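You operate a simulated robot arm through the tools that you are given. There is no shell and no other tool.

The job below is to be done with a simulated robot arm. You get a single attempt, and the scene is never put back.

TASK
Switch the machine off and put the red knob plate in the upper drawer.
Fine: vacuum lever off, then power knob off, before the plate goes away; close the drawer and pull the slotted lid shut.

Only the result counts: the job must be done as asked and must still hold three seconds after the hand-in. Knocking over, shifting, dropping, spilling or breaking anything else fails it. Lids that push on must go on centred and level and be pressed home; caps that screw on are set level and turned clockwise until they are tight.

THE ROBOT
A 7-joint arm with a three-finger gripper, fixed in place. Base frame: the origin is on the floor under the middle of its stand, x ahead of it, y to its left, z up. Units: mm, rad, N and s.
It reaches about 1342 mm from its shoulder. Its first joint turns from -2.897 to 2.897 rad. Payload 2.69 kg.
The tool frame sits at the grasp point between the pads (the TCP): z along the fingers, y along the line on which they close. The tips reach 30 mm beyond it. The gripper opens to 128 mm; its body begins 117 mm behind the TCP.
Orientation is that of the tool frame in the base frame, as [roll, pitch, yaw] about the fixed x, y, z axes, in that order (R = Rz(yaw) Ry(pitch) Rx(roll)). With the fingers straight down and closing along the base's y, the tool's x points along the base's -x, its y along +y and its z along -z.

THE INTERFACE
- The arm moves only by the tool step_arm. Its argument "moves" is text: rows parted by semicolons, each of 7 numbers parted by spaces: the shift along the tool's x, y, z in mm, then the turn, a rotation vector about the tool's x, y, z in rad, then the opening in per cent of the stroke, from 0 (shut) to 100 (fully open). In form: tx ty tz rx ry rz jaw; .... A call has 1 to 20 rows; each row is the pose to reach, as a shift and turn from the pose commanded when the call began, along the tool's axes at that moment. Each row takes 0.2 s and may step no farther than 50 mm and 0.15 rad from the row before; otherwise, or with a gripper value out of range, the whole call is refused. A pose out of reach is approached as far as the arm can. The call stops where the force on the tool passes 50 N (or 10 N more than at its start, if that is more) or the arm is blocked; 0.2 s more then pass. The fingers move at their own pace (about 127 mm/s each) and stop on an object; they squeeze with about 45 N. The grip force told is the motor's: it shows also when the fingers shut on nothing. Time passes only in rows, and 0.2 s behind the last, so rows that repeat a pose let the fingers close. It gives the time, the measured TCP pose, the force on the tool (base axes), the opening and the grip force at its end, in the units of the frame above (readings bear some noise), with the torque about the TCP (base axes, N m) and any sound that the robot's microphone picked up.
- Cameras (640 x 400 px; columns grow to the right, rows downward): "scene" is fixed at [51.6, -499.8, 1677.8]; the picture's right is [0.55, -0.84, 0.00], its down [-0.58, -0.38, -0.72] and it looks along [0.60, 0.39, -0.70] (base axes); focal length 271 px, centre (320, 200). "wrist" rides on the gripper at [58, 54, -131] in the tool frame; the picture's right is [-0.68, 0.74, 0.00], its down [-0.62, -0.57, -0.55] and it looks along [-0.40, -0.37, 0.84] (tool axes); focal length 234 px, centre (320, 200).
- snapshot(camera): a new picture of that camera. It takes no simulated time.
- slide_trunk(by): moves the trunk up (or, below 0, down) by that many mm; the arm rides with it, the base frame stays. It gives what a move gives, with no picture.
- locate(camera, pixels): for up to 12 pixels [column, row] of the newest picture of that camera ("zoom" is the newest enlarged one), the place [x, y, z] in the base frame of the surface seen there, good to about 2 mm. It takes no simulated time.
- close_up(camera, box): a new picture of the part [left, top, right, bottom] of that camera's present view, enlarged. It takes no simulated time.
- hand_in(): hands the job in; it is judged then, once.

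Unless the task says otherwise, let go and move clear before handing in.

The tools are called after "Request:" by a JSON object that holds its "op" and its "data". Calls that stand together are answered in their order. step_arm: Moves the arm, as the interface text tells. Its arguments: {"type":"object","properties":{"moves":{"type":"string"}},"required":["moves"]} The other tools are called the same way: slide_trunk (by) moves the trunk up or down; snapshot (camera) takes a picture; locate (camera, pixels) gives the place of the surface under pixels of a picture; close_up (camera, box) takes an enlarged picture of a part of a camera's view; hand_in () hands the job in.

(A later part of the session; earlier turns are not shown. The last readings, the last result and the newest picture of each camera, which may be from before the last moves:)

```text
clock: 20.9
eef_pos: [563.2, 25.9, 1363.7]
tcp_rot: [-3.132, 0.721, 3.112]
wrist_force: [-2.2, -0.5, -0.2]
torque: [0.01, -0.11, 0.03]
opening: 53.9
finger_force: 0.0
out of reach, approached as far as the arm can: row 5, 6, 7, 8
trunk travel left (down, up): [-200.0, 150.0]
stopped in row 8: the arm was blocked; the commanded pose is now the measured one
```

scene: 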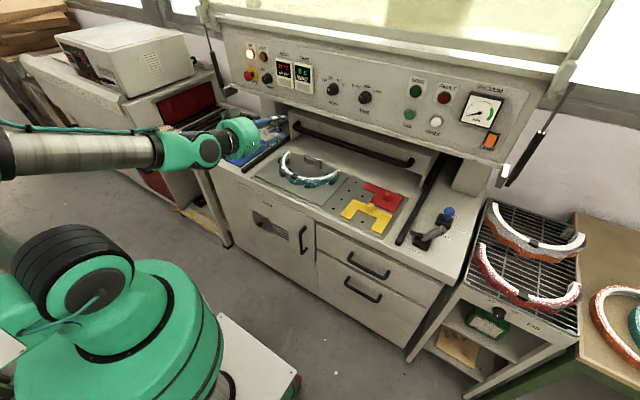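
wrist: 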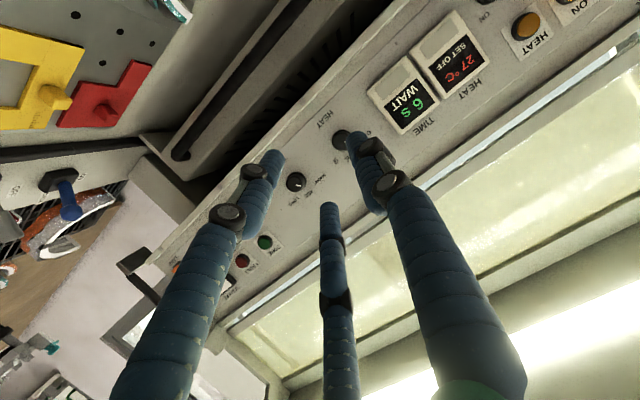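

It reports out of reach and blocked at (563,26,1364). I'll look at the scene to see the arm's configuration.

Request:
{"op": "snapshot", "data": {"camera": "scene"}}

Request:
{"op": "snapshot", "data": {"camera": "wrist"}}

```text
taken
```

scene: 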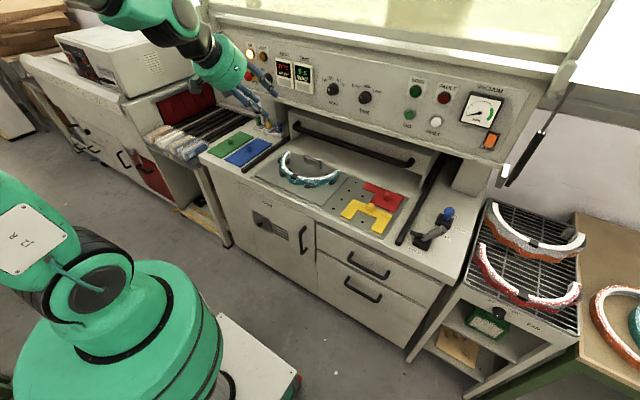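

```text
taken
```

wrist: 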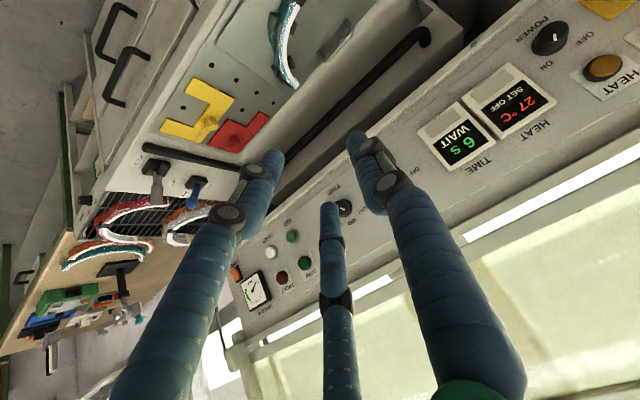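

The wrist view now shows the POWER knob at (552,40), but the elbow appears to be at a limit. I'll back out to the right, where motion was free, and then come round through a fingers-down posture.

Request:
{"op": "step_arm", "data": {"moves": "-6 -28 14 0 0 0 42; -12 -55 28 0 0 0 42; -18 -83 42 0 0 0 42; -24 -110 55 0 0 0 42; -30 -138 69 0 0 0 42; -36 -165 83 0 0 0 42; -42 -193 97 0 0 0 42; -48 -220 110 0 0 0 42; -54 -248 124 0 0 0 42; -60 -276 138 0 0 0 42; -60 -276 138 0 0 0 42"}}

Request:
{"op": "snapshot", "data": {"camera": "scene"}}

```text
clock: 23.3
eef_pos: [691.7, -255.2, 1299.1]
tcp_rot: [-3.133, 0.718, 3.112]
wrist_force: [0.4, -0.4, 0.0]
torque: [-0.02, 0.02, 0.0]
opening: 53.7
finger_force: 0.1
out of reach, approached as far as the arm can: row 1, 2, 3, 4, 5
trunk travel left (down, up): [-200.0, 150.0]
```

```text
taken
```

scene: 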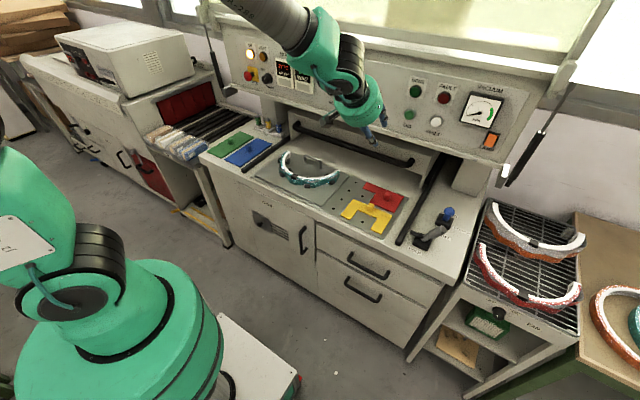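

It's free again at (692,-255,1299). I'll bring the fingers to vertical here, retreating slightly.

Request:
{"op": "step_arm", "data": {"moves": "2 10 -11 0 0.12 0 42; 4 20 -22 0 0.24 0 42; 6 30 -33 0 0.36 0 42; 8 40 -44 0 0.48 0 42; 10 50 -55 0 0.6 0 42; 11 55 -63 0 0.718 0 42; 11 55 -63 0 0.718 0 42"}}

Request:
{"op": "snapshot", "data": {"camera": "scene"}}

```text
clock: 24.9
eef_pos: [645.2, -199.1, 1338.9]
tcp_rot: [-3.135, -0.001, 3.107]
wrist_force: [-0.2, -0.3, -0.1]
torque: [0.02, 0.04, -0.05]
opening: 53.9
finger_force: 0.1
trunk travel left (down, up): [-200.0, 150.0]
```

```text
taken
```

scene: 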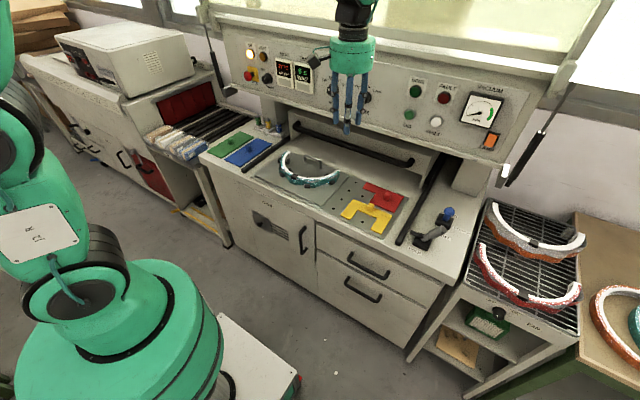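

Fingers are vertical with free motion. I'll swing left with the fingers down to y≈330.

Request:
{"op": "step_arm", "data": {"moves": "0 48 0 0 0 0 42; 0 96 0 0 0 0 42; 0 144 0 0 0 0 42; 0 192 0 0 0 0 42; 0 240 0 0 0 0 42; 0 288 0 0 0 0 42; 0 336 0 0 0 0 42; 0 384 0 0 0 0 42; 0 432 0 0 0 0 42; 0 480 0 0 0 0 42; 0 528 0 0 0 0 42; 0 528 0 0 0 0 42"}}

Request:
{"op": "snapshot", "data": {"camera": "scene"}}

```text
clock: 27.5
eef_pos: [664.1, 329.5, 1335.4]
tcp_rot: [-3.134, -0.001, 3.107]
wrist_force: [0.0, 0.8, 0.2]
torque: [-0.07, -0.01, -0.01]
opening: 53.5
finger_force: 0.0
trunk travel left (down, up): [-200.0, 150.0]
```

```text
taken
```

scene: 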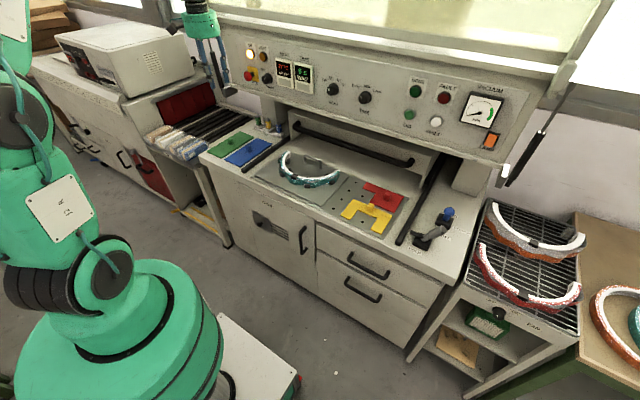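

I'm at (664,330,1335) with the fingers down. I'll lower the trunk by 200 mm so the forearm can point more upward when the gripper faces the panel.

Request:
{"op": "slide_trunk", "data": {"by": -200}}

```text
clock: 29.6
eef_pos: [663.8, 328.4, 1136.4]
tcp_rot: [-3.134, 0.0, 3.107]
wrist_force: [0.6, -0.6, 0.2]
torque: [-0.01, 0.0, 0.0]
opening: 54.1
finger_force: 0.0
trunk travel left (down, up): [0.0, 350.0]
```

Now I'll pitch the gripper up to face the panel while moving toward (740,350,1236).

Request:
{"op": "step_arm", "data": {"moves": "-6 2 -8 -0.002 -0.131 -0.002 42; -13 3 -17 -0.004 -0.262 -0.004 42; -19 5 -25 -0.007 -0.393 -0.007 42; -25 7 -33 -0.009 -0.524 -0.009 42; -32 9 -42 -0.011 -0.655 -0.011 42; -38 11 -50 -0.013 -0.785 -0.013 42; -44 12 -58 -0.016 -0.916 -0.016 42; -51 14 -67 -0.018 -1.047 -0.018 42; -57 16 -75 -0.020 -1.178 -0.020 42; -63 18 -83 -0.022 -1.309 -0.022 42; -70 20 -92 -0.025 -1.440 -0.025 42; -76 21 -100 -0.027 -1.571 -0.027 42; -76 21 -100 -0.027 -1.571 -0.027 42"}}

Request:
{"op": "snapshot", "data": {"camera": "scene"}}

Request:
{"op": "snapshot", "data": {"camera": "wrist"}}

```text
clock: 32.5
eef_pos: [739.8, 347.9, 1234.9]
tcp_rot: [-1.301, 1.564, -1.3]
wrist_force: [1.0, 0.0, 0.9]
torque: [-0.01, -0.03, -0.03]
opening: 53.8
finger_force: 0.0
trunk travel left (down, up): [0.0, 350.0]
```

```text
taken
```

scene: 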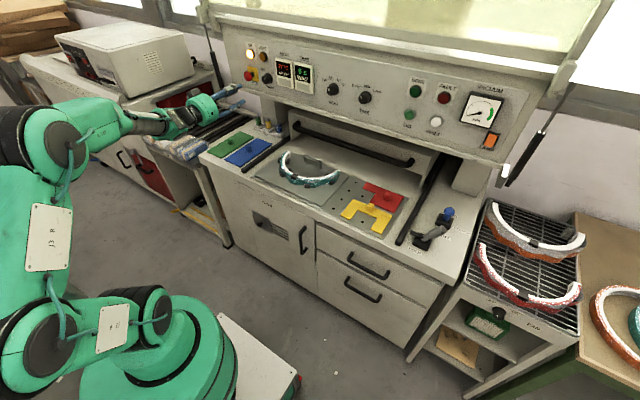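

```text
taken
```

wrist: 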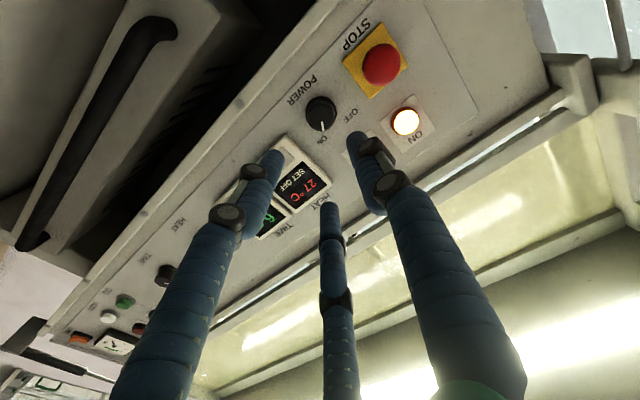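

The gripper now faces the panel at (740,348,1235), and the knob is visible at wrist (320,112). I'll take a zoom and locate its details.

Request:
{"op": "close_up", "data": {"camera": "wrist", "box": [270, 70, 398, 150]}}

Request:
{"op": "locate", "data": {"camera": "zoom", "pixels": [[258, 200], [235, 160], [265, 155], [200, 205], [300, 215], [245, 275], [180, 250], [180, 150], [330, 180], [275, 290], [240, 110], [420, 230]]}}

```text
5.00 times, centred on (334, 110) of wrist
```

zoom: 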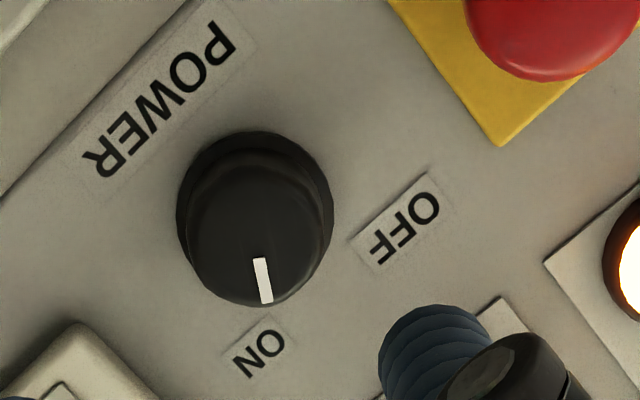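

```text
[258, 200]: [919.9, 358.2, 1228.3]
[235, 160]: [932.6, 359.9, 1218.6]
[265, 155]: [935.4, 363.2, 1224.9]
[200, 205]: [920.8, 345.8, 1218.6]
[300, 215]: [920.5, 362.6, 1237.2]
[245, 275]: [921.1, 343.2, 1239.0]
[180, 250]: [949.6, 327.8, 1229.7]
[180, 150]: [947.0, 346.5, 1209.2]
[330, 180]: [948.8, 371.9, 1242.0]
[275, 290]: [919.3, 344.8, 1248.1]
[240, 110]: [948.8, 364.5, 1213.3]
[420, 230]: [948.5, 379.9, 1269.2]
```

The knob axis is near (y 351, z 1235), with its face at x≈920. I'll pre-roll slightly, set the opening to about 50 mm and approach to x≈870 first.

Request:
{"op": "step_arm", "data": {"moves": "0 1 30 0 0 -0.1 39; 0 2 65 0 0 -0.2 39; -1 3 100 0 0 -0.3 39; -1 3 130 0 0 -0.3 39; -1 3 130 0 0 -0.3 39"}}

Request:
{"op": "snapshot", "data": {"camera": "wrist"}}

Request:
{"op": "close_up", "data": {"camera": "scene", "box": [210, 40, 306, 110]}}

```text
clock: 33.6
eef_pos: [870.1, 350.1, 1237.1]
tcp_rot: [-1.57, 1.262, -1.572]
wrist_force: [-0.6, -0.6, -0.3]
torque: [-0.03, -0.03, -0.02]
opening: 50.1
finger_force: 0.1
trunk travel left (down, up): [0.0, 350.0]
```

```text
taken
```

wrist: 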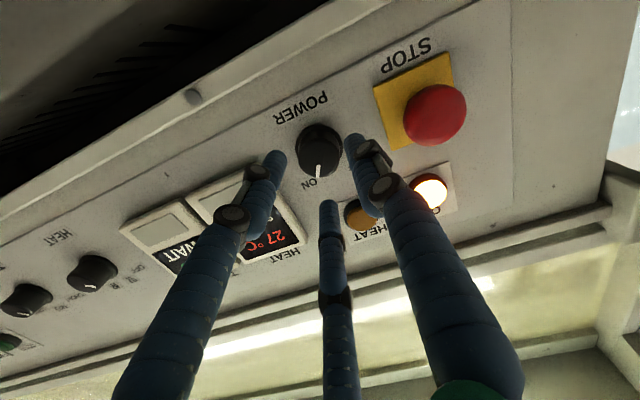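

```text
5.71 times, centred on (258, 75) of scene
```

zoom: 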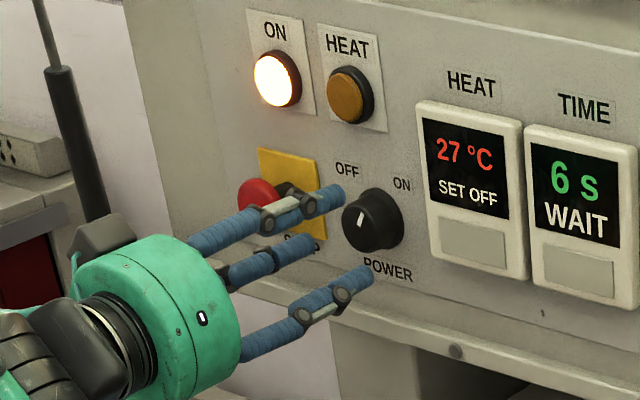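

The fingertips are centred on the knob to within a couple of mm. I'll advance to x≈909, where the tips straddle the knob.

Request:
{"op": "step_arm", "data": {"moves": "0.5 0.5 15 0 0 0 39; 1 1 28 0 0 0 39; 1 1 38 0 0 0 39; 1 1 38 0 0 0 39"}}

Request:
{"op": "snapshot", "data": {"camera": "wrist"}}

Request:
{"op": "close_up", "data": {"camera": "scene", "box": [230, 50, 310, 100]}}

```text
clock: 34.6
eef_pos: [908.1, 352.1, 1234.9]
tcp_rot: [-1.569, 1.263, -1.571]
wrist_force: [-0.3, 0.6, -0.5]
torque: [0.01, -0.02, 0.02]
opening: 49.9
finger_force: 0.1
trunk travel left (down, up): [0.0, 350.0]
```

```text
taken
```

wrist: 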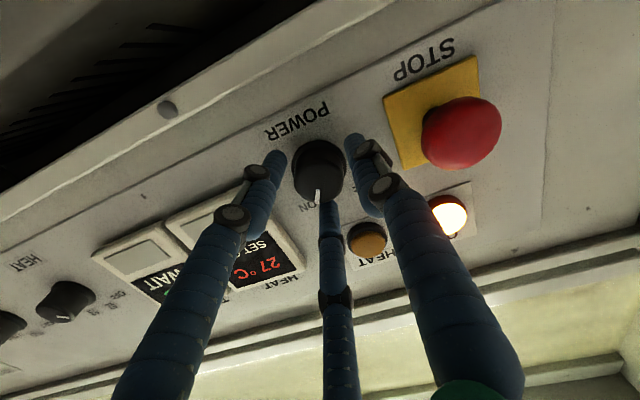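

```text
8.00 times, centred on (270, 75) of scene
```

zoom: 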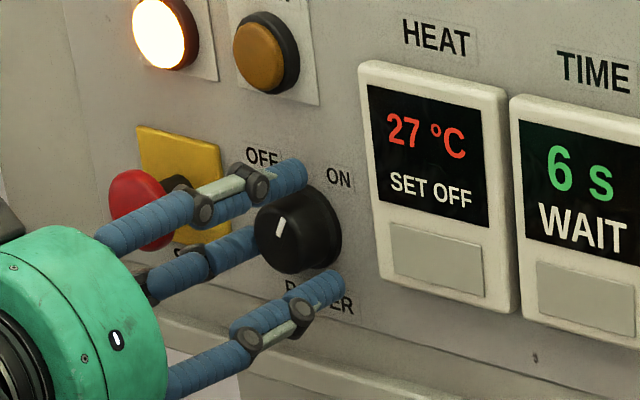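

The fingers straddle the knob with clearance to STOP and the display, so I'll close on it.

Request:
{"op": "step_arm", "data": {"moves": "0 0 0 0 0 0 25; 0 0 0 0 0 0 10; 0 0 0 0 0 0 0; 0 0 0 0 0 0 0"}}

Request:
{"op": "close_up", "data": {"camera": "scene", "box": [230, 50, 310, 100]}}

```text
clock: 35.6
eef_pos: [908.1, 349.8, 1236.4]
tcp_rot: [-1.568, 1.265, -1.568]
wrist_force: [-3.9, -11.0, 1.2]
torque: [-0.07, -0.06, -0.5]
opening: 39.1
finger_force: 44.4
trunk travel left (down, up): [0.0, 350.0]
```

```text
8.00 times, centred on (270, 75) of scene
```

zoom: 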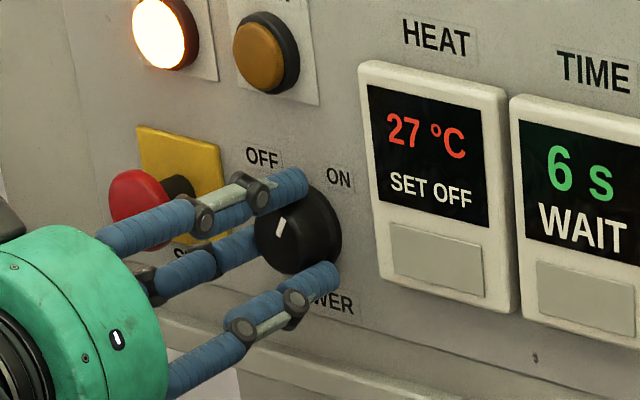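

The knob is gripped (opening 39 mm) with little side load. I'll rotate counter-clockwise, checking after the first half.

Request:
{"op": "step_arm", "data": {"moves": "0 0 0 0 0 -0.1 0; 0 0 0 0 0 -0.2 0; 0 0 0 0 0 -0.3 0; 0 0 0 0 0 -0.4 0; 0 0 0 0 0 -0.5 0; 0 0 0 0 0 -0.6 0"}}

Request:
{"op": "close_up", "data": {"camera": "scene", "box": [230, 50, 310, 100]}}

```text
clock: 37.0
eef_pos: [907.2, 349.6, 1236.0]
tcp_rot: [-1.569, 0.662, -1.571]
wrist_force: [-6.1, -15.6, 2.1]
torque: [0.0, -0.04, -0.55]
opening: 39.4
finger_force: 45.2
trunk travel left (down, up): [0.0, 350.0]
```

```text
8.00 times, centred on (270, 75) of scene
```

zoom: 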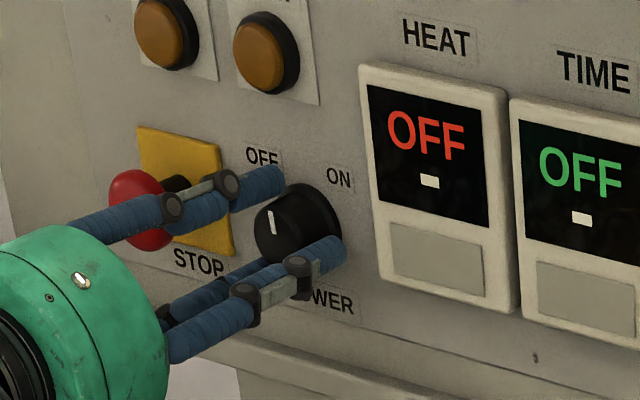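

The displays now read OFF and the lamp is out. I'll keep turning so the pointer fully reaches the OFF mark.

Request:
{"op": "step_arm", "data": {"moves": "0 0 0 0 0 -0.1 0; 0 0 0 0 0 -0.2 0; 0 0 0 0 0 -0.3 0; 0 0 0 0 0 -0.4 0; 0 0 0 0 0 -0.5 0; 0 0 0 0 0 -0.6 0; 0 0 0 0 0 -0.68 0"}}

Request:
{"op": "close_up", "data": {"camera": "scene", "box": [230, 50, 310, 100]}}

```text
clock: 38.6
eef_pos: [907.5, 350.6, 1236.7]
tcp_rot: [-1.568, -0.018, -1.573]
wrist_force: [-12.3, -15.9, -0.5]
torque: [0.81, 0.01, -0.43]
opening: 39.0
finger_force: 45.0
trunk travel left (down, up): [0.0, 350.0]
```

```text
8.00 times, centred on (270, 75) of scene
```

zoom: 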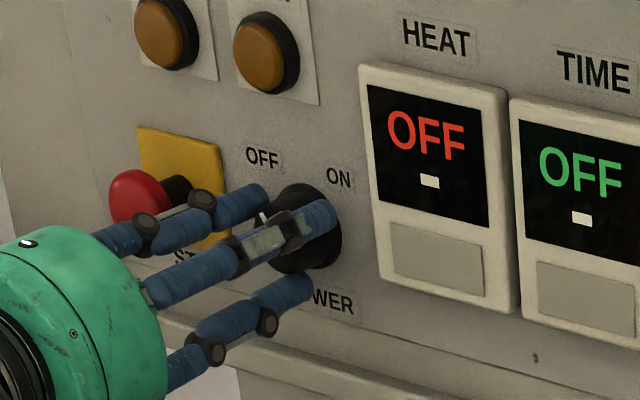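

The torque of 0.8 N·m shows the knob is at its OFF stop, with the pointer toward OFF. I'll open slightly and back straight out.

Request:
{"op": "step_arm", "data": {"moves": "0 0 0 0 0 0 36; 0 0 0 0 0 0 36; 0 0 -15 0 0 0 36; 0 0 -45 0 0 0 36; 0 0 -90 0 0 0 36; 0 0 -135 0 0 0 36; 0 0 -180 0 0 0 36"}}

Request:
{"op": "close_up", "data": {"camera": "scene", "box": [230, 50, 310, 100]}}

```text
clock: 40.2
eef_pos: [728.9, 350.0, 1235.7]
tcp_rot: [-1.57, -0.016, -1.572]
wrist_force: [0.2, 0.0, -0.1]
torque: [-0.01, -0.05, -0.02]
opening: 46.2
finger_force: 0.1
trunk travel left (down, up): [0.0, 350.0]
```

```text
8.00 times, centred on (270, 75) of scene
```

zoom: 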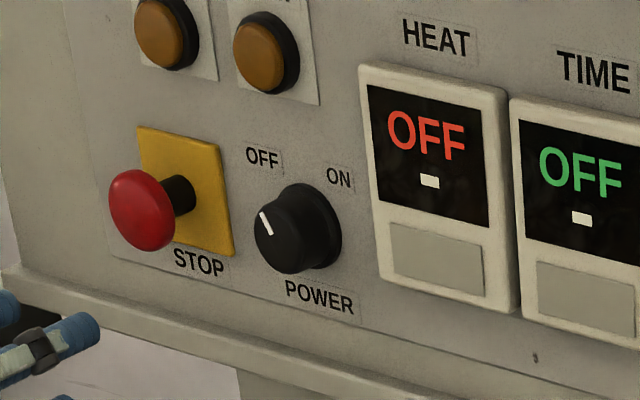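

The knob pointer is at OFF and the displays read OFF. Next is the upper drawer: I'll pitch the gripper 45° down, which suits its horizontal handle, and retreat from the panel.

Request:
{"op": "step_arm", "data": {"moves": "7 12 -18 -0.112 0 0 60; 14 25 -37 -0.224 0 0 60; 21 37 -55 -0.336 0 0 60; 29 49 -74 -0.449 0 0 60; 36 61 -92 -0.561 0 0 60; 43 74 -111 -0.673 0 0 60; 50 86 -129 -0.785 0 0 60; 50 86 -129 -0.785 0 0 60"}}

Request:
{"op": "snapshot", "data": {"camera": "scene"}}

```text
clock: 42.0
eef_pos: [599.4, 299.4, 1151.0]
tcp_rot: [-2.356, -0.015, -1.571]
wrist_force: [1.3, 0.1, 0.5]
torque: [0.0, 0.0, 0.01]
opening: 76.8
finger_force: 0.1
trunk travel left (down, up): [0.0, 350.0]
```

```text
taken
```

scene: 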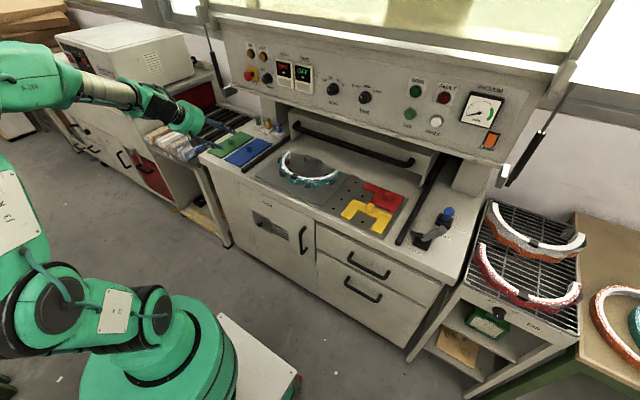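

Pose is good. I'll swing right in front of the upper drawer, to about (580,-340,1100).

Request:
{"op": "step_arm", "data": {"moves": "45 3 1 0 0 0 60; 91 7 3 0 0 0 60; 137 10 4 0 0 0 60; 183 14 6 0 0 0 60; 229 17 7 0 0 0 60; 274 21 9 0 0 0 60; 320 25 10 0 0 0 60; 366 28 12 0 0 0 60; 412 32 13 0 0 0 60; 457 35 15 0 0 0 60; 503 39 16 0 0 0 60; 549 42 18 0 0 0 60; 595 46 19 0 0 0 60; 640 49 21 0 0 0 60; 640 49 21 0 0 0 60"}}

Request:
{"op": "snapshot", "data": {"camera": "scene"}}

Request:
{"op": "snapshot", "data": {"camera": "wrist"}}

```text
clock: 45.2
eef_pos: [579.1, -341.5, 1108.6]
tcp_rot: [-2.358, -0.015, -1.573]
wrist_force: [-0.1, -0.4, -0.2]
torque: [0.01, -0.02, 0.01]
opening: 77.0
finger_force: 0.0
trunk travel left (down, up): [0.0, 350.0]
```

```text
taken
```

scene: 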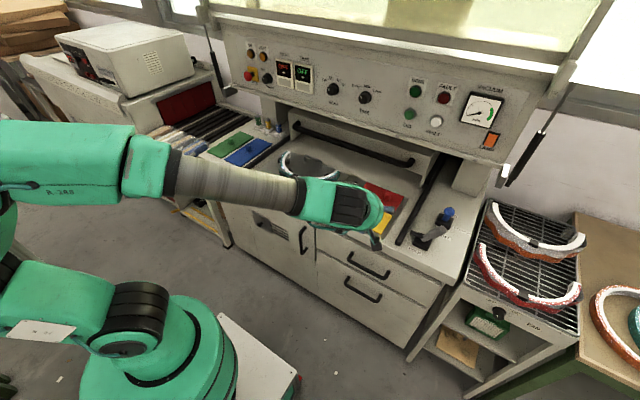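

```text
taken
```

wrist: 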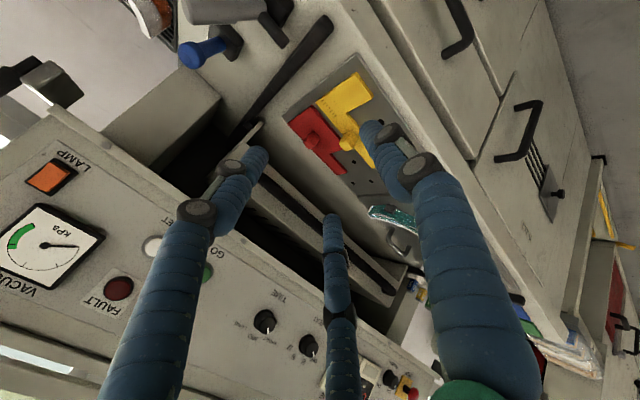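

The gripper is in front of the machine and the handle is unobstructed in the scene view near (367,263). I'll measure the upper handle precisely.

Request:
{"op": "close_up", "data": {"camera": "scene", "box": [310, 220, 454, 310]}}

Request:
{"op": "locate", "data": {"camera": "zoom", "pixels": [[165, 145], [180, 170], [250, 205], [330, 235], [350, 225], [365, 200], [170, 160], [240, 200], [300, 225], [20, 40], [560, 310], [250, 150]]}}

Request:
{"op": "locate", "data": {"camera": "zoom", "pixels": [[20, 50], [20, 90], [20, 120], [200, 110], [200, 130], [300, 190], [300, 160], [560, 290], [550, 270], [300, 130], [300, 145], [450, 330]]}}

```text
4.44 times, centred on (382, 265) of scene
```

zoom: 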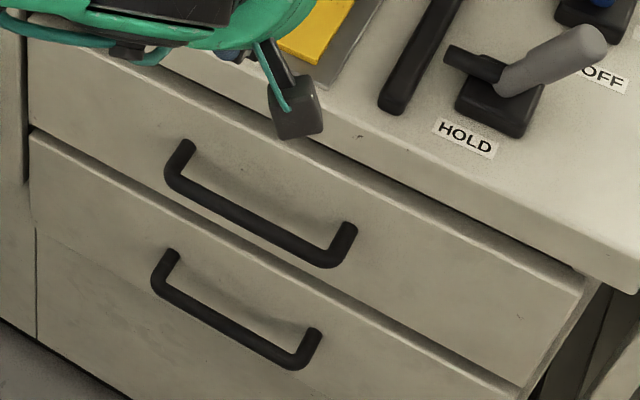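

```text
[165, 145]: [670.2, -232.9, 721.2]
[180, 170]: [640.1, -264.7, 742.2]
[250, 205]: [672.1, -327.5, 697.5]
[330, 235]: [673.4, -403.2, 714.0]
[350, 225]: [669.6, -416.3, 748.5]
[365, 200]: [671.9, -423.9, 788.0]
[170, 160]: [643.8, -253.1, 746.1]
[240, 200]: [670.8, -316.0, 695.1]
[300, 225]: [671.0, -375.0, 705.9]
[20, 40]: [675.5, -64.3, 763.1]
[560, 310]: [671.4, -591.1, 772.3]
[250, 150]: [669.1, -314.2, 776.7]
```

```text
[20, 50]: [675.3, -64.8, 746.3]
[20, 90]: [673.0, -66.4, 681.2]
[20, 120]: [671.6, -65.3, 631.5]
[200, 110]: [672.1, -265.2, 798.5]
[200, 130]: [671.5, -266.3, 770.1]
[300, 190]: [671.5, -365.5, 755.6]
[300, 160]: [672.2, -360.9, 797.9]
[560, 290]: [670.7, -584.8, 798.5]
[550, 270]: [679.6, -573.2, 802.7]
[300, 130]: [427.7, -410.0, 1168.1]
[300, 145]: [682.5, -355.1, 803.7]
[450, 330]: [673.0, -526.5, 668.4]
```

Request:
{"op": "locate", "data": {"camera": "zoom", "pixels": [[200, 195], [225, 208], [250, 220], [275, 234], [300, 247], [325, 258], [250, 214], [250, 226], [180, 150], [347, 228], [340, 250], [345, 235]]}}

```text
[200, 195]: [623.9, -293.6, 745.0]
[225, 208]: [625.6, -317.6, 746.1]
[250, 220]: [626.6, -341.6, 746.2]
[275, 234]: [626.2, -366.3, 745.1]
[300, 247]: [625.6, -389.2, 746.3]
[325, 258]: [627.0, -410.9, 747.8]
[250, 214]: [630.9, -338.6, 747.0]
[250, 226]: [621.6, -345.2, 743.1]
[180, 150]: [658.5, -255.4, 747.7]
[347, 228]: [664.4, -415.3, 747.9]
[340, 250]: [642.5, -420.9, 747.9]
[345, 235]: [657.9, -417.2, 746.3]
```

The bar centre is about (630,-338,740), with a drawer face at x≈671 and a gap of about 33 mm behind the bar. I'll steepen to about 30° from vertical and descend to a pre-grasp above and in front of the bar.

Request:
{"op": "step_arm", "data": {"moves": "-0.5 31 26 -0.044 0 0 50; -1 62 52 -0.087 0 0 50; -2 94 78 -0.131 0 0 50; -2.5 125 105 -0.175 0 0 45; -3 156 131 -0.218 0 0 40; -3.5 187.5 157 -0.262 0 0 36; -3.5 187.5 157 -0.262 0 0 36"}}

Request:
{"op": "snapshot", "data": {"camera": "wrist"}}

Request:
{"op": "snapshot", "data": {"camera": "scene"}}

```text
clock: 46.9
eef_pos: [556.6, -341.1, 866.6]
tcp_rot: [-2.62, -0.014, -1.571]
wrist_force: [0.4, 0.2, -0.6]
torque: [0.0, 0.01, -0.05]
opening: 45.9
finger_force: 0.1
trunk travel left (down, up): [0.0, 350.0]
```

```text
taken
```

wrist: 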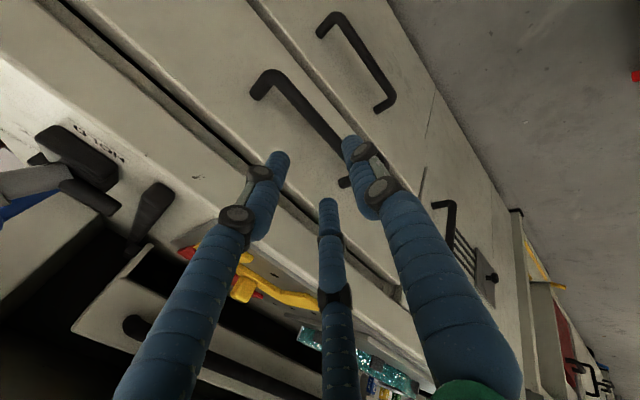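

```text
taken
```

scene: 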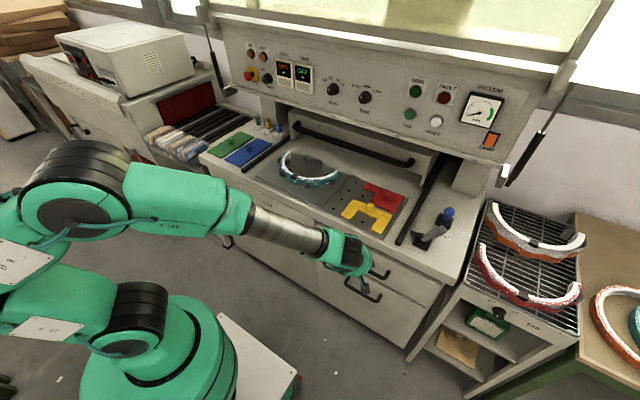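

The bar is at wrist (300,110), ahead of the gap between the right and the two left fingers. I'll advance 100 mm along the fingers and re-check.

Request:
{"op": "step_arm", "data": {"moves": "-1 0 33 0 0 0 36; -2 0 66 0 0 0 36; -3 0 95 0 0 0 36; -3 0 95 0 0 0 36"}}

Request:
{"op": "snapshot", "data": {"camera": "wrist"}}

Request:
{"op": "close_up", "data": {"camera": "scene", "box": [310, 220, 422, 290]}}

```text
clock: 47.9
eef_pos: [605.2, -339.1, 784.3]
tcp_rot: [-2.618, -0.015, -1.571]
wrist_force: [-0.1, 0.7, 0.1]
torque: [-0.02, -0.01, 0.04]
opening: 46.2
finger_force: 0.2
trunk travel left (down, up): [0.0, 350.0]
```

```text
taken
```

wrist: 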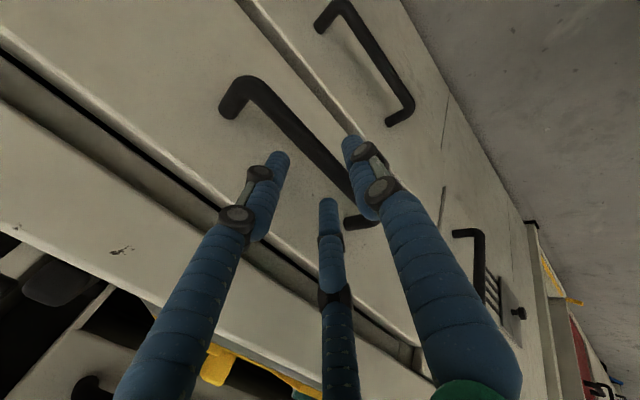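

```text
5.71 times, centred on (366, 255) of scene
```

zoom: 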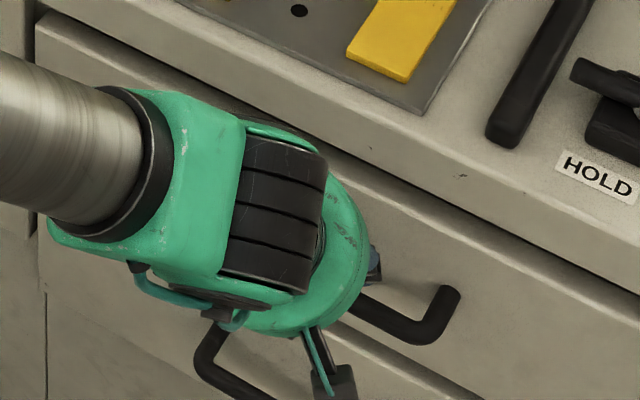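

Request:
{"op": "locate", "data": {"camera": "wrist", "pixels": [[280, 160], [352, 148], [328, 208], [300, 130], [320, 155], [335, 175], [285, 112], [270, 95], [240, 90], [360, 222]]}}

```text
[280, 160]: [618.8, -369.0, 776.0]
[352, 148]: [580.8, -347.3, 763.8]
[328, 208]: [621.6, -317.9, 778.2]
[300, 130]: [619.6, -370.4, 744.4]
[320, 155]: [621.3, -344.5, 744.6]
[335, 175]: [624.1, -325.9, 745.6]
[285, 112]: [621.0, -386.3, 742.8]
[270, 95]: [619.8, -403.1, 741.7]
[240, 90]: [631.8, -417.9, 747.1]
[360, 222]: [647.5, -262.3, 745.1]
```

The bar centre is at about (628,740) and the fingers will straddle it. I'll advance the last 36 mm and close.

Request:
{"op": "step_arm", "data": {"moves": "0 0 18 0 0 0 36; 0 0 36 0 0 0 36; 0 0 36 0 0 0 36; 0 0 36 0 0 0 15; 0 0 36 0 0 0 0; 0 0 36 0 0 0 0; 0 0 36 0 0 0 0"}}

Request:
{"op": "snapshot", "data": {"camera": "wrist"}}

```text
clock: 49.5
eef_pos: [623.0, -340.2, 754.7]
tcp_rot: [-2.617, -0.017, -1.574]
wrist_force: [5.4, 5.8, 11.4]
torque: [0.7, -0.13, -0.66]
opening: 25.0
finger_force: 45.2
trunk travel left (down, up): [0.0, 350.0]
```

```text
taken
```

wrist: 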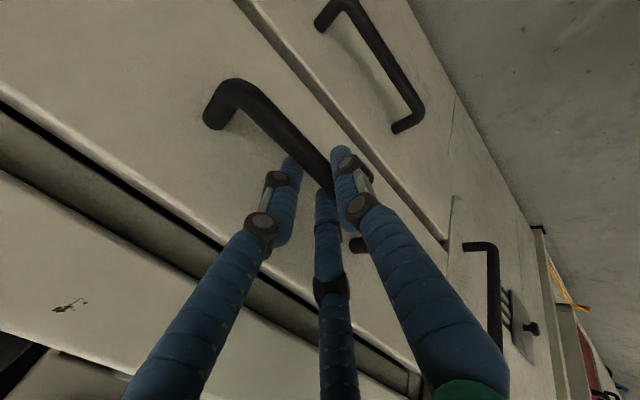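

The bar is gripped. I'll pull the drawer out along -x, 80 mm first.

Request:
{"op": "step_arm", "data": {"moves": "0 8.7 -5 0 0 0 0; 0 17.3 -10 0 0 0 0; 0 26 -15 0 0 0 0; 0 34.6 -20 0 0 0 0; 0 43.3 -25 0 0 0 0; 0 52 -30 0 0 0 0; 0 60.6 -35 0 0 0 0; 0 69.3 -40 0 0 0 0"}}

Request:
{"op": "snapshot", "data": {"camera": "scene"}}

Request:
{"op": "snapshot", "data": {"camera": "wrist"}}

```text
clock: 51.3
eef_pos: [545.1, -339.5, 755.5]
tcp_rot: [-2.634, -0.015, -1.581]
wrist_force: [-0.8, -15.9, -17.8]
torque: [-0.93, 0.08, -0.76]
opening: 24.8
finger_force: 45.1
out of reach, approached as far as the arm can: row 7, 8
trunk travel left (down, up): [0.0, 350.0]
stopped in row 8: the force on the tool passed its limit at 52 N (the readings are from after the stop); the commanded pose is now the measured one
```

```text
taken
```

scene: 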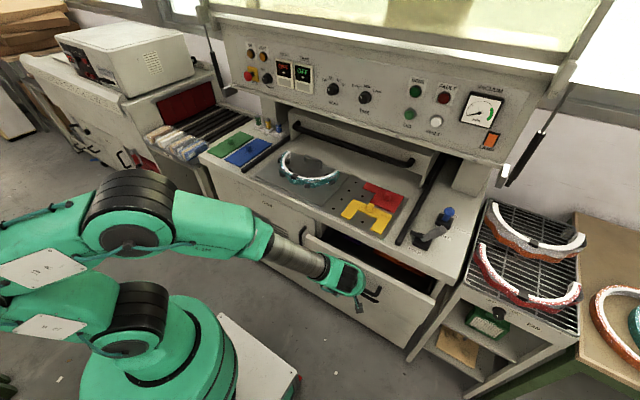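

```text
taken
```

wrist: 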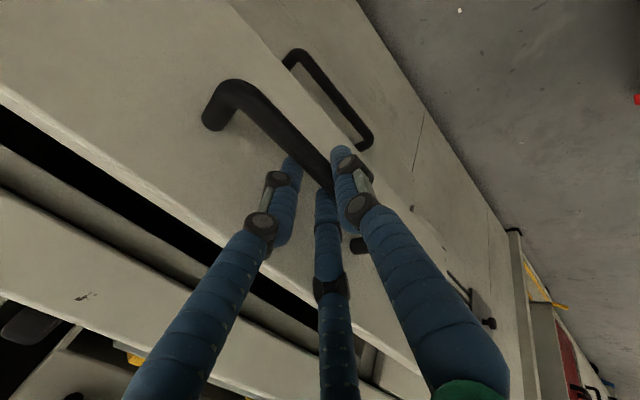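

The drawer is out about 78 mm, and the arm reached its limit in this posture. I'll zoom in on the opening to see what's inside.

Request:
{"op": "close_up", "data": {"camera": "scene", "box": [300, 220, 460, 320]}}

Request:
{"op": "close_up", "data": {"camera": "scene", "box": [350, 235, 446, 295]}}

```text
4.00 times, centred on (380, 270) of scene
```

zoom: 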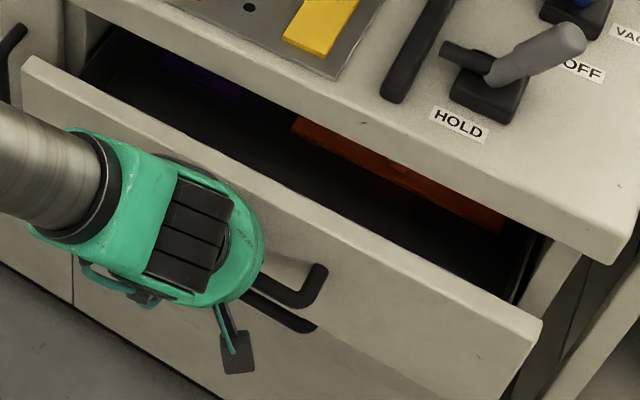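

```text
6.67 times, centred on (398, 265) of scene
```

zoom: 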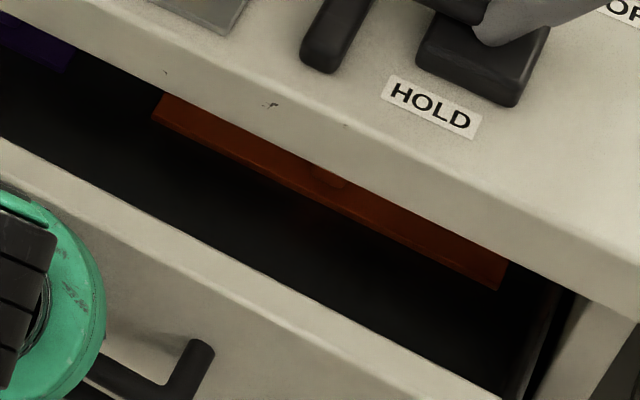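

Inside I see an orange plate on the right and a purple one on the left, so the middle looks free. I'll release, back off, and re-grip the handle with a steeper gripper so the arm can pull further.

Request:
{"op": "step_arm", "data": {"moves": "0 0 0 0 0 0 38; 0 0 0 0 0 0 38; 0 0 -12 0 0 0 38; 0 0 -25 0 0 0 38; 0 0 -38 0 0 0 38; 0 0 -50 0 0 0 38"}}

```text
clock: 52.7
eef_pos: [522.5, -338.6, 800.5]
tcp_rot: [-2.634, -0.016, -1.578]
wrist_force: [0.6, -0.3, -0.5]
torque: [-0.02, 0.01, 0.02]
opening: 48.5
finger_force: 0.0
trunk travel left (down, up): [0.0, 350.0]
```

Clear of the bar. Now I'll rotate the fingers to vertical above the handle.

Request:
{"op": "step_arm", "data": {"moves": "0 -12 -10 -0.1 0 0 38; 0 -24 -18 -0.2 0 0 38; 0 -34 -24 -0.3 0 0 38; 0 -44 -27 -0.4 0 0 38; 0 -53 -28 -0.508 0 0 38; 0 -53 -28 -0.508 0 0 38"}}

Request:
{"op": "snapshot", "data": {"camera": "wrist"}}

Request:
{"op": "close_up", "data": {"camera": "scene", "box": [280, 200, 440, 320]}}

```text
clock: 54.1
eef_pos: [554.9, -337.5, 850.9]
tcp_rot: [3.14, -0.014, -1.58]
wrist_force: [-0.1, 0.6, 0.0]
torque: [-0.02, 0.0, 0.02]
opening: 48.4
finger_force: 0.0
trunk travel left (down, up): [0.0, 350.0]
```

```text
taken
```

wrist: 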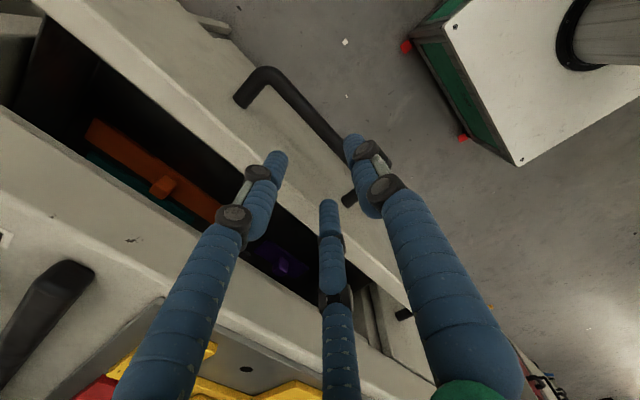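

```text
3.33 times, centred on (360, 260) of scene
```

zoom: 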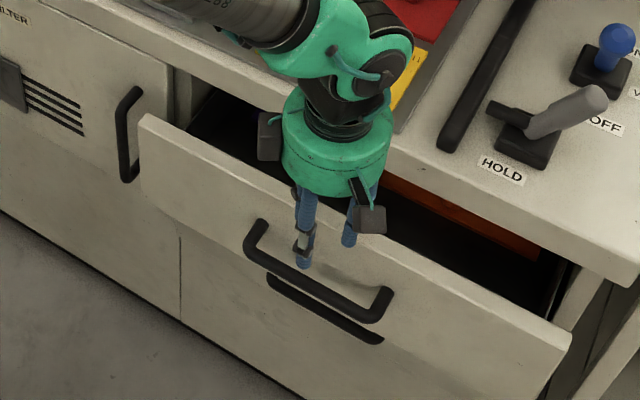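

I can see plates with knobs in the drawer: orange with teal behind it, and purple. I'll locate the bar's current position before descending on it.

Request:
{"op": "locate", "data": {"camera": "wrist", "pixels": [[300, 100], [320, 125], [340, 150], [285, 85], [320, 115], [305, 110], [240, 100], [350, 195], [160, 185], [280, 260], [250, 160], [130, 160]]}}

```text
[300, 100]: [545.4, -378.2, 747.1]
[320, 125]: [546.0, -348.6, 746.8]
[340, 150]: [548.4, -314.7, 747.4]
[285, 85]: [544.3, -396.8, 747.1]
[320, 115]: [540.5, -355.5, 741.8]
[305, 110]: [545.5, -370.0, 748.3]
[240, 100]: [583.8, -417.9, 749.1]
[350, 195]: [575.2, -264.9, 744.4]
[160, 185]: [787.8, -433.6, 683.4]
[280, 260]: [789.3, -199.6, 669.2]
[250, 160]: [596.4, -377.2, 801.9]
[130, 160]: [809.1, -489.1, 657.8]
```

The bar is at x≈547, z≈740. I'll descend 96 mm vertically to straddle it and close.

Request:
{"op": "step_arm", "data": {"moves": "0 -1 35 0 0 0 38; 0 -1 70 0 0 0 38; 0 -1 96 0 0 0 38; 0 -1 96 0 0 0 38; 0 -1 96 0 0 0 15; 0 -1 96 0 0 0 0; 0 -1 96 0 0 0 0; 0 -1 96 0 0 0 0"}}

Request:
{"op": "snapshot", "data": {"camera": "wrist"}}

```text
clock: 55.9
eef_pos: [553.9, -340.0, 754.4]
tcp_rot: [3.141, -0.013, -1.58]
wrist_force: [2.1, -0.7, -9.8]
torque: [-0.12, -0.07, 0.0]
opening: 24.8
finger_force: 45.4
trunk travel left (down, up): [0.0, 350.0]
```

```text
taken
```

wrist: 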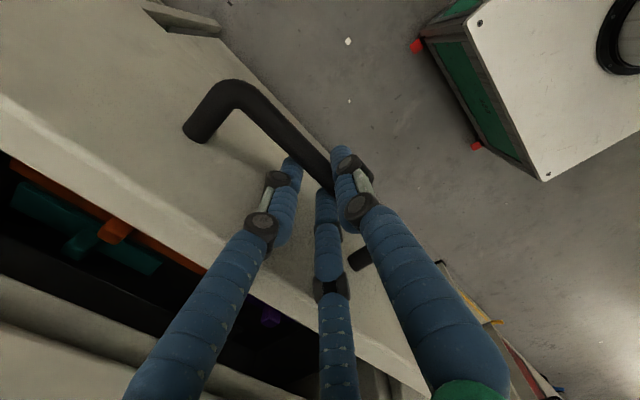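

Gripped again with the fingers vertical. I'll pull further along -x (tool +y).

Request:
{"op": "step_arm", "data": {"moves": "0 12 0 0 0 0 0; 0 24 0 0 0 0 0; 0 36 0 0 0 0 0; 0 48 0 0 0 0 0; 0 60 0 0 0 0 0; 0 72 0 0 0 0 0; 0 84 0 0 0 0 0; 0 96 0 0 0 0 0; 0 108 0 0 0 0 0; 0 120 0 0 0 0 0; 0 130 0 0 0 0 0"}}

Request:
{"op": "snapshot", "data": {"camera": "scene"}}

Request:
{"op": "snapshot", "data": {"camera": "wrist"}}

```text
clock: 58.3
eef_pos: [425.0, -339.8, 756.0]
tcp_rot: [3.141, -0.015, -1.578]
wrist_force: [-1.7, -19.1, -14.5]
torque: [-0.13, -0.05, 0.09]
opening: 24.9
finger_force: 45.5
trunk travel left (down, up): [0.0, 350.0]
```

```text
taken
```

scene: 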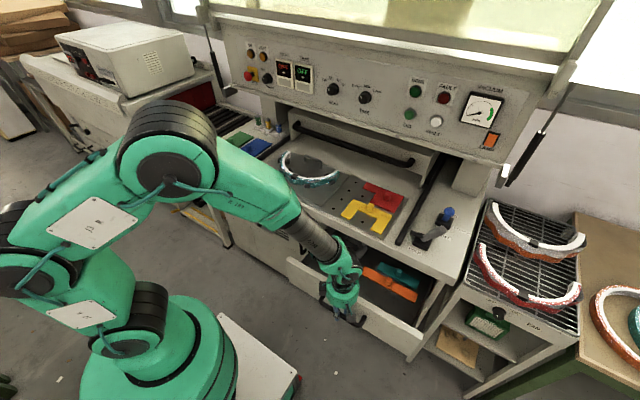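

```text
taken
```

wrist: 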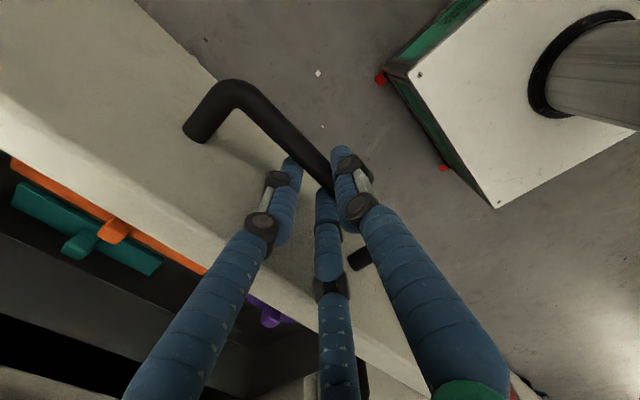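

The drawer is now out about 208 mm and the contents are visible. I'll zoom in on the interior.

Request:
{"op": "close_up", "data": {"camera": "scene", "box": [280, 225, 440, 345]}}

Request:
{"op": "locate", "data": {"camera": "zoom", "pixels": [[420, 195], [520, 245], [340, 165], [430, 220], [470, 165], [560, 200], [380, 130], [460, 280], [330, 230], [380, 290], [590, 270], [520, 300]]}}

```text
3.33 times, centred on (360, 285) of scene
```

zoom: 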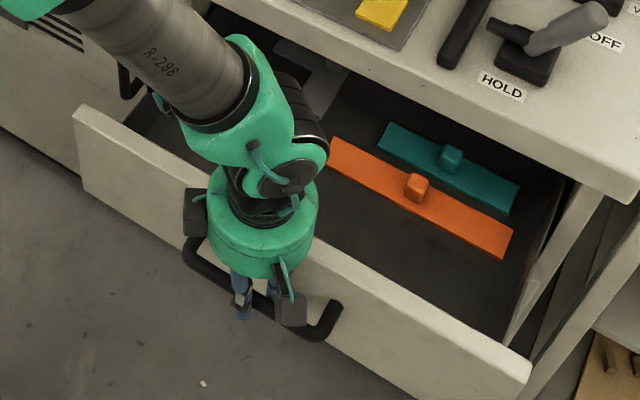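

```text
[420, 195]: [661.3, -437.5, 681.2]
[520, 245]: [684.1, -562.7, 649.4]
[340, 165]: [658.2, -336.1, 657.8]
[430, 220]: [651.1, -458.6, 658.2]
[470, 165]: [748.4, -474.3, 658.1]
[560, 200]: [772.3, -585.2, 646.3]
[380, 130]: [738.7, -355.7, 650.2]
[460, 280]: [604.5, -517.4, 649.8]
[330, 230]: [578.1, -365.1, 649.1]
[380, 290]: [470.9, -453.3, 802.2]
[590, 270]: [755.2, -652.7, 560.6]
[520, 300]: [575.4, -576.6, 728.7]
```

The drawer floor is at z≈650, with free space in front of the orange plate at x≈485–635, y≈-360 to -580. I'll release the handle and rise straight up.

Request:
{"op": "step_arm", "data": {"moves": "0 0 0 0 0 0 38; 0 0 0 0 0 0 38; 0 0 -40 0 0 0 38; 0 0 -85 0 0 0 38; 0 0 -130 0 0 0 38; 0 0 -175 0 0 0 38; 0 0 -220 0 0 0 38; 0 0 -260 0 0 0 38"}}

Request:
{"op": "snapshot", "data": {"camera": "scene"}}

Request:
{"op": "snapshot", "data": {"camera": "wrist"}}

```text
clock: 60.1
eef_pos: [425.6, -333.9, 1015.2]
tcp_rot: [3.139, -0.013, -1.58]
wrist_force: [-0.1, 0.1, -0.8]
torque: [0.01, 0.05, -0.02]
opening: 48.9
finger_force: 0.1
trunk travel left (down, up): [0.0, 350.0]
```

```text
taken
```

scene: 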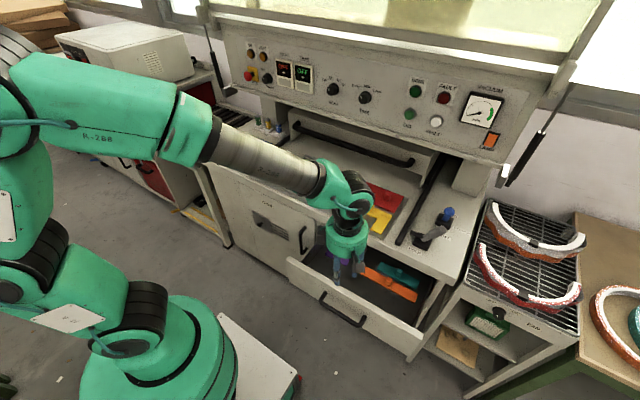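

```text
taken
```

wrist: 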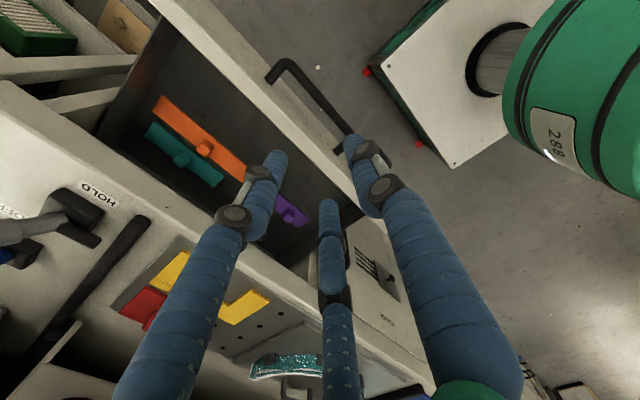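

The drawer holds orange, teal and purple plates but no lid, so I still need to identify the "slotted lid". I'll zoom in on the candidates: the handled carriage under the panel and the filter shutter.

Request:
{"op": "close_up", "data": {"camera": "scene", "box": [270, 100, 462, 220]}}

Request:
{"op": "close_up", "data": {"camera": "scene", "box": [240, 190, 320, 260]}}

Request:
{"op": "close_up", "data": {"camera": "wrist", "box": [330, 220, 426, 330]}}

Request:
{"op": "close_up", "data": {"camera": "wrist", "box": [0, 180, 200, 400]}}

Request:
{"op": "close_up", "data": {"camera": "wrist", "box": [80, 60, 330, 260]}}

```text
3.33 times, centred on (366, 160) of scene
```

zoom: 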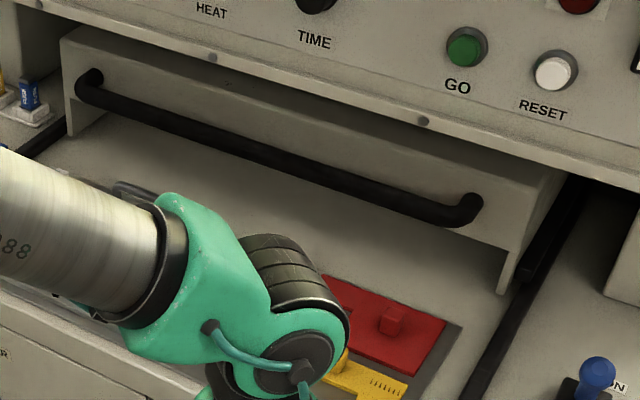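

```text
5.71 times, centred on (280, 225) of scene
```

zoom: 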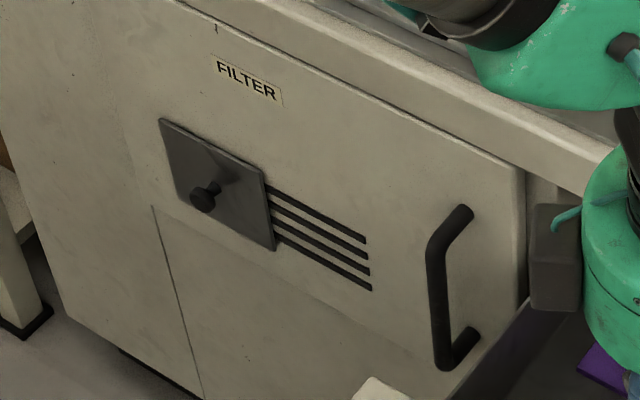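

```text
3.64 times, centred on (378, 275) of wrist
```

zoom: 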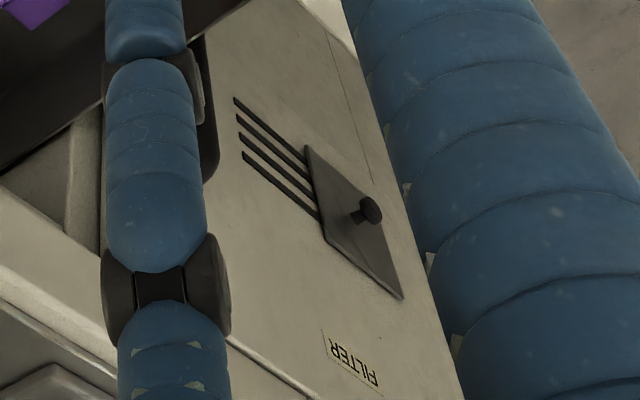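

```text
1.82 times, centred on (100, 290) of wrist
```

zoom: 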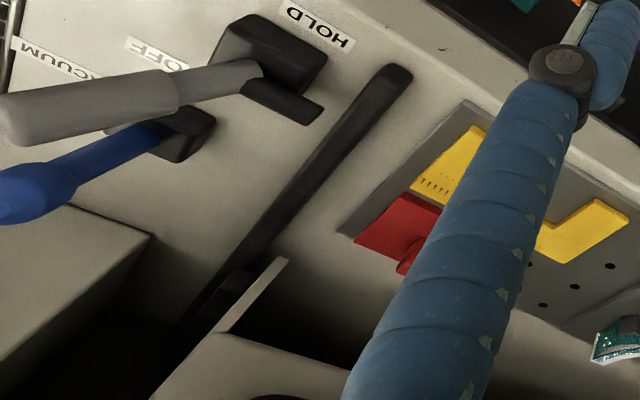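

```text
2.00 times, centred on (205, 160) of wrist
```

zoom: 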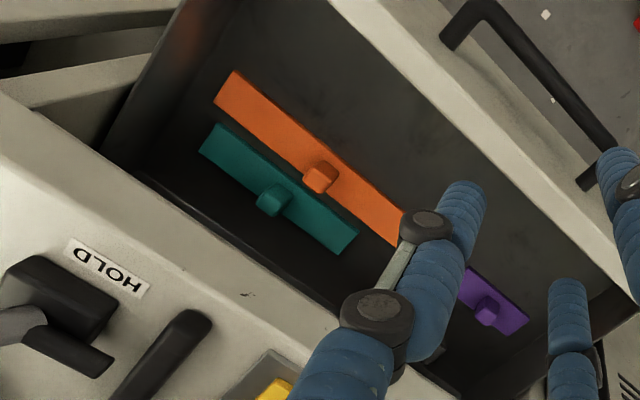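

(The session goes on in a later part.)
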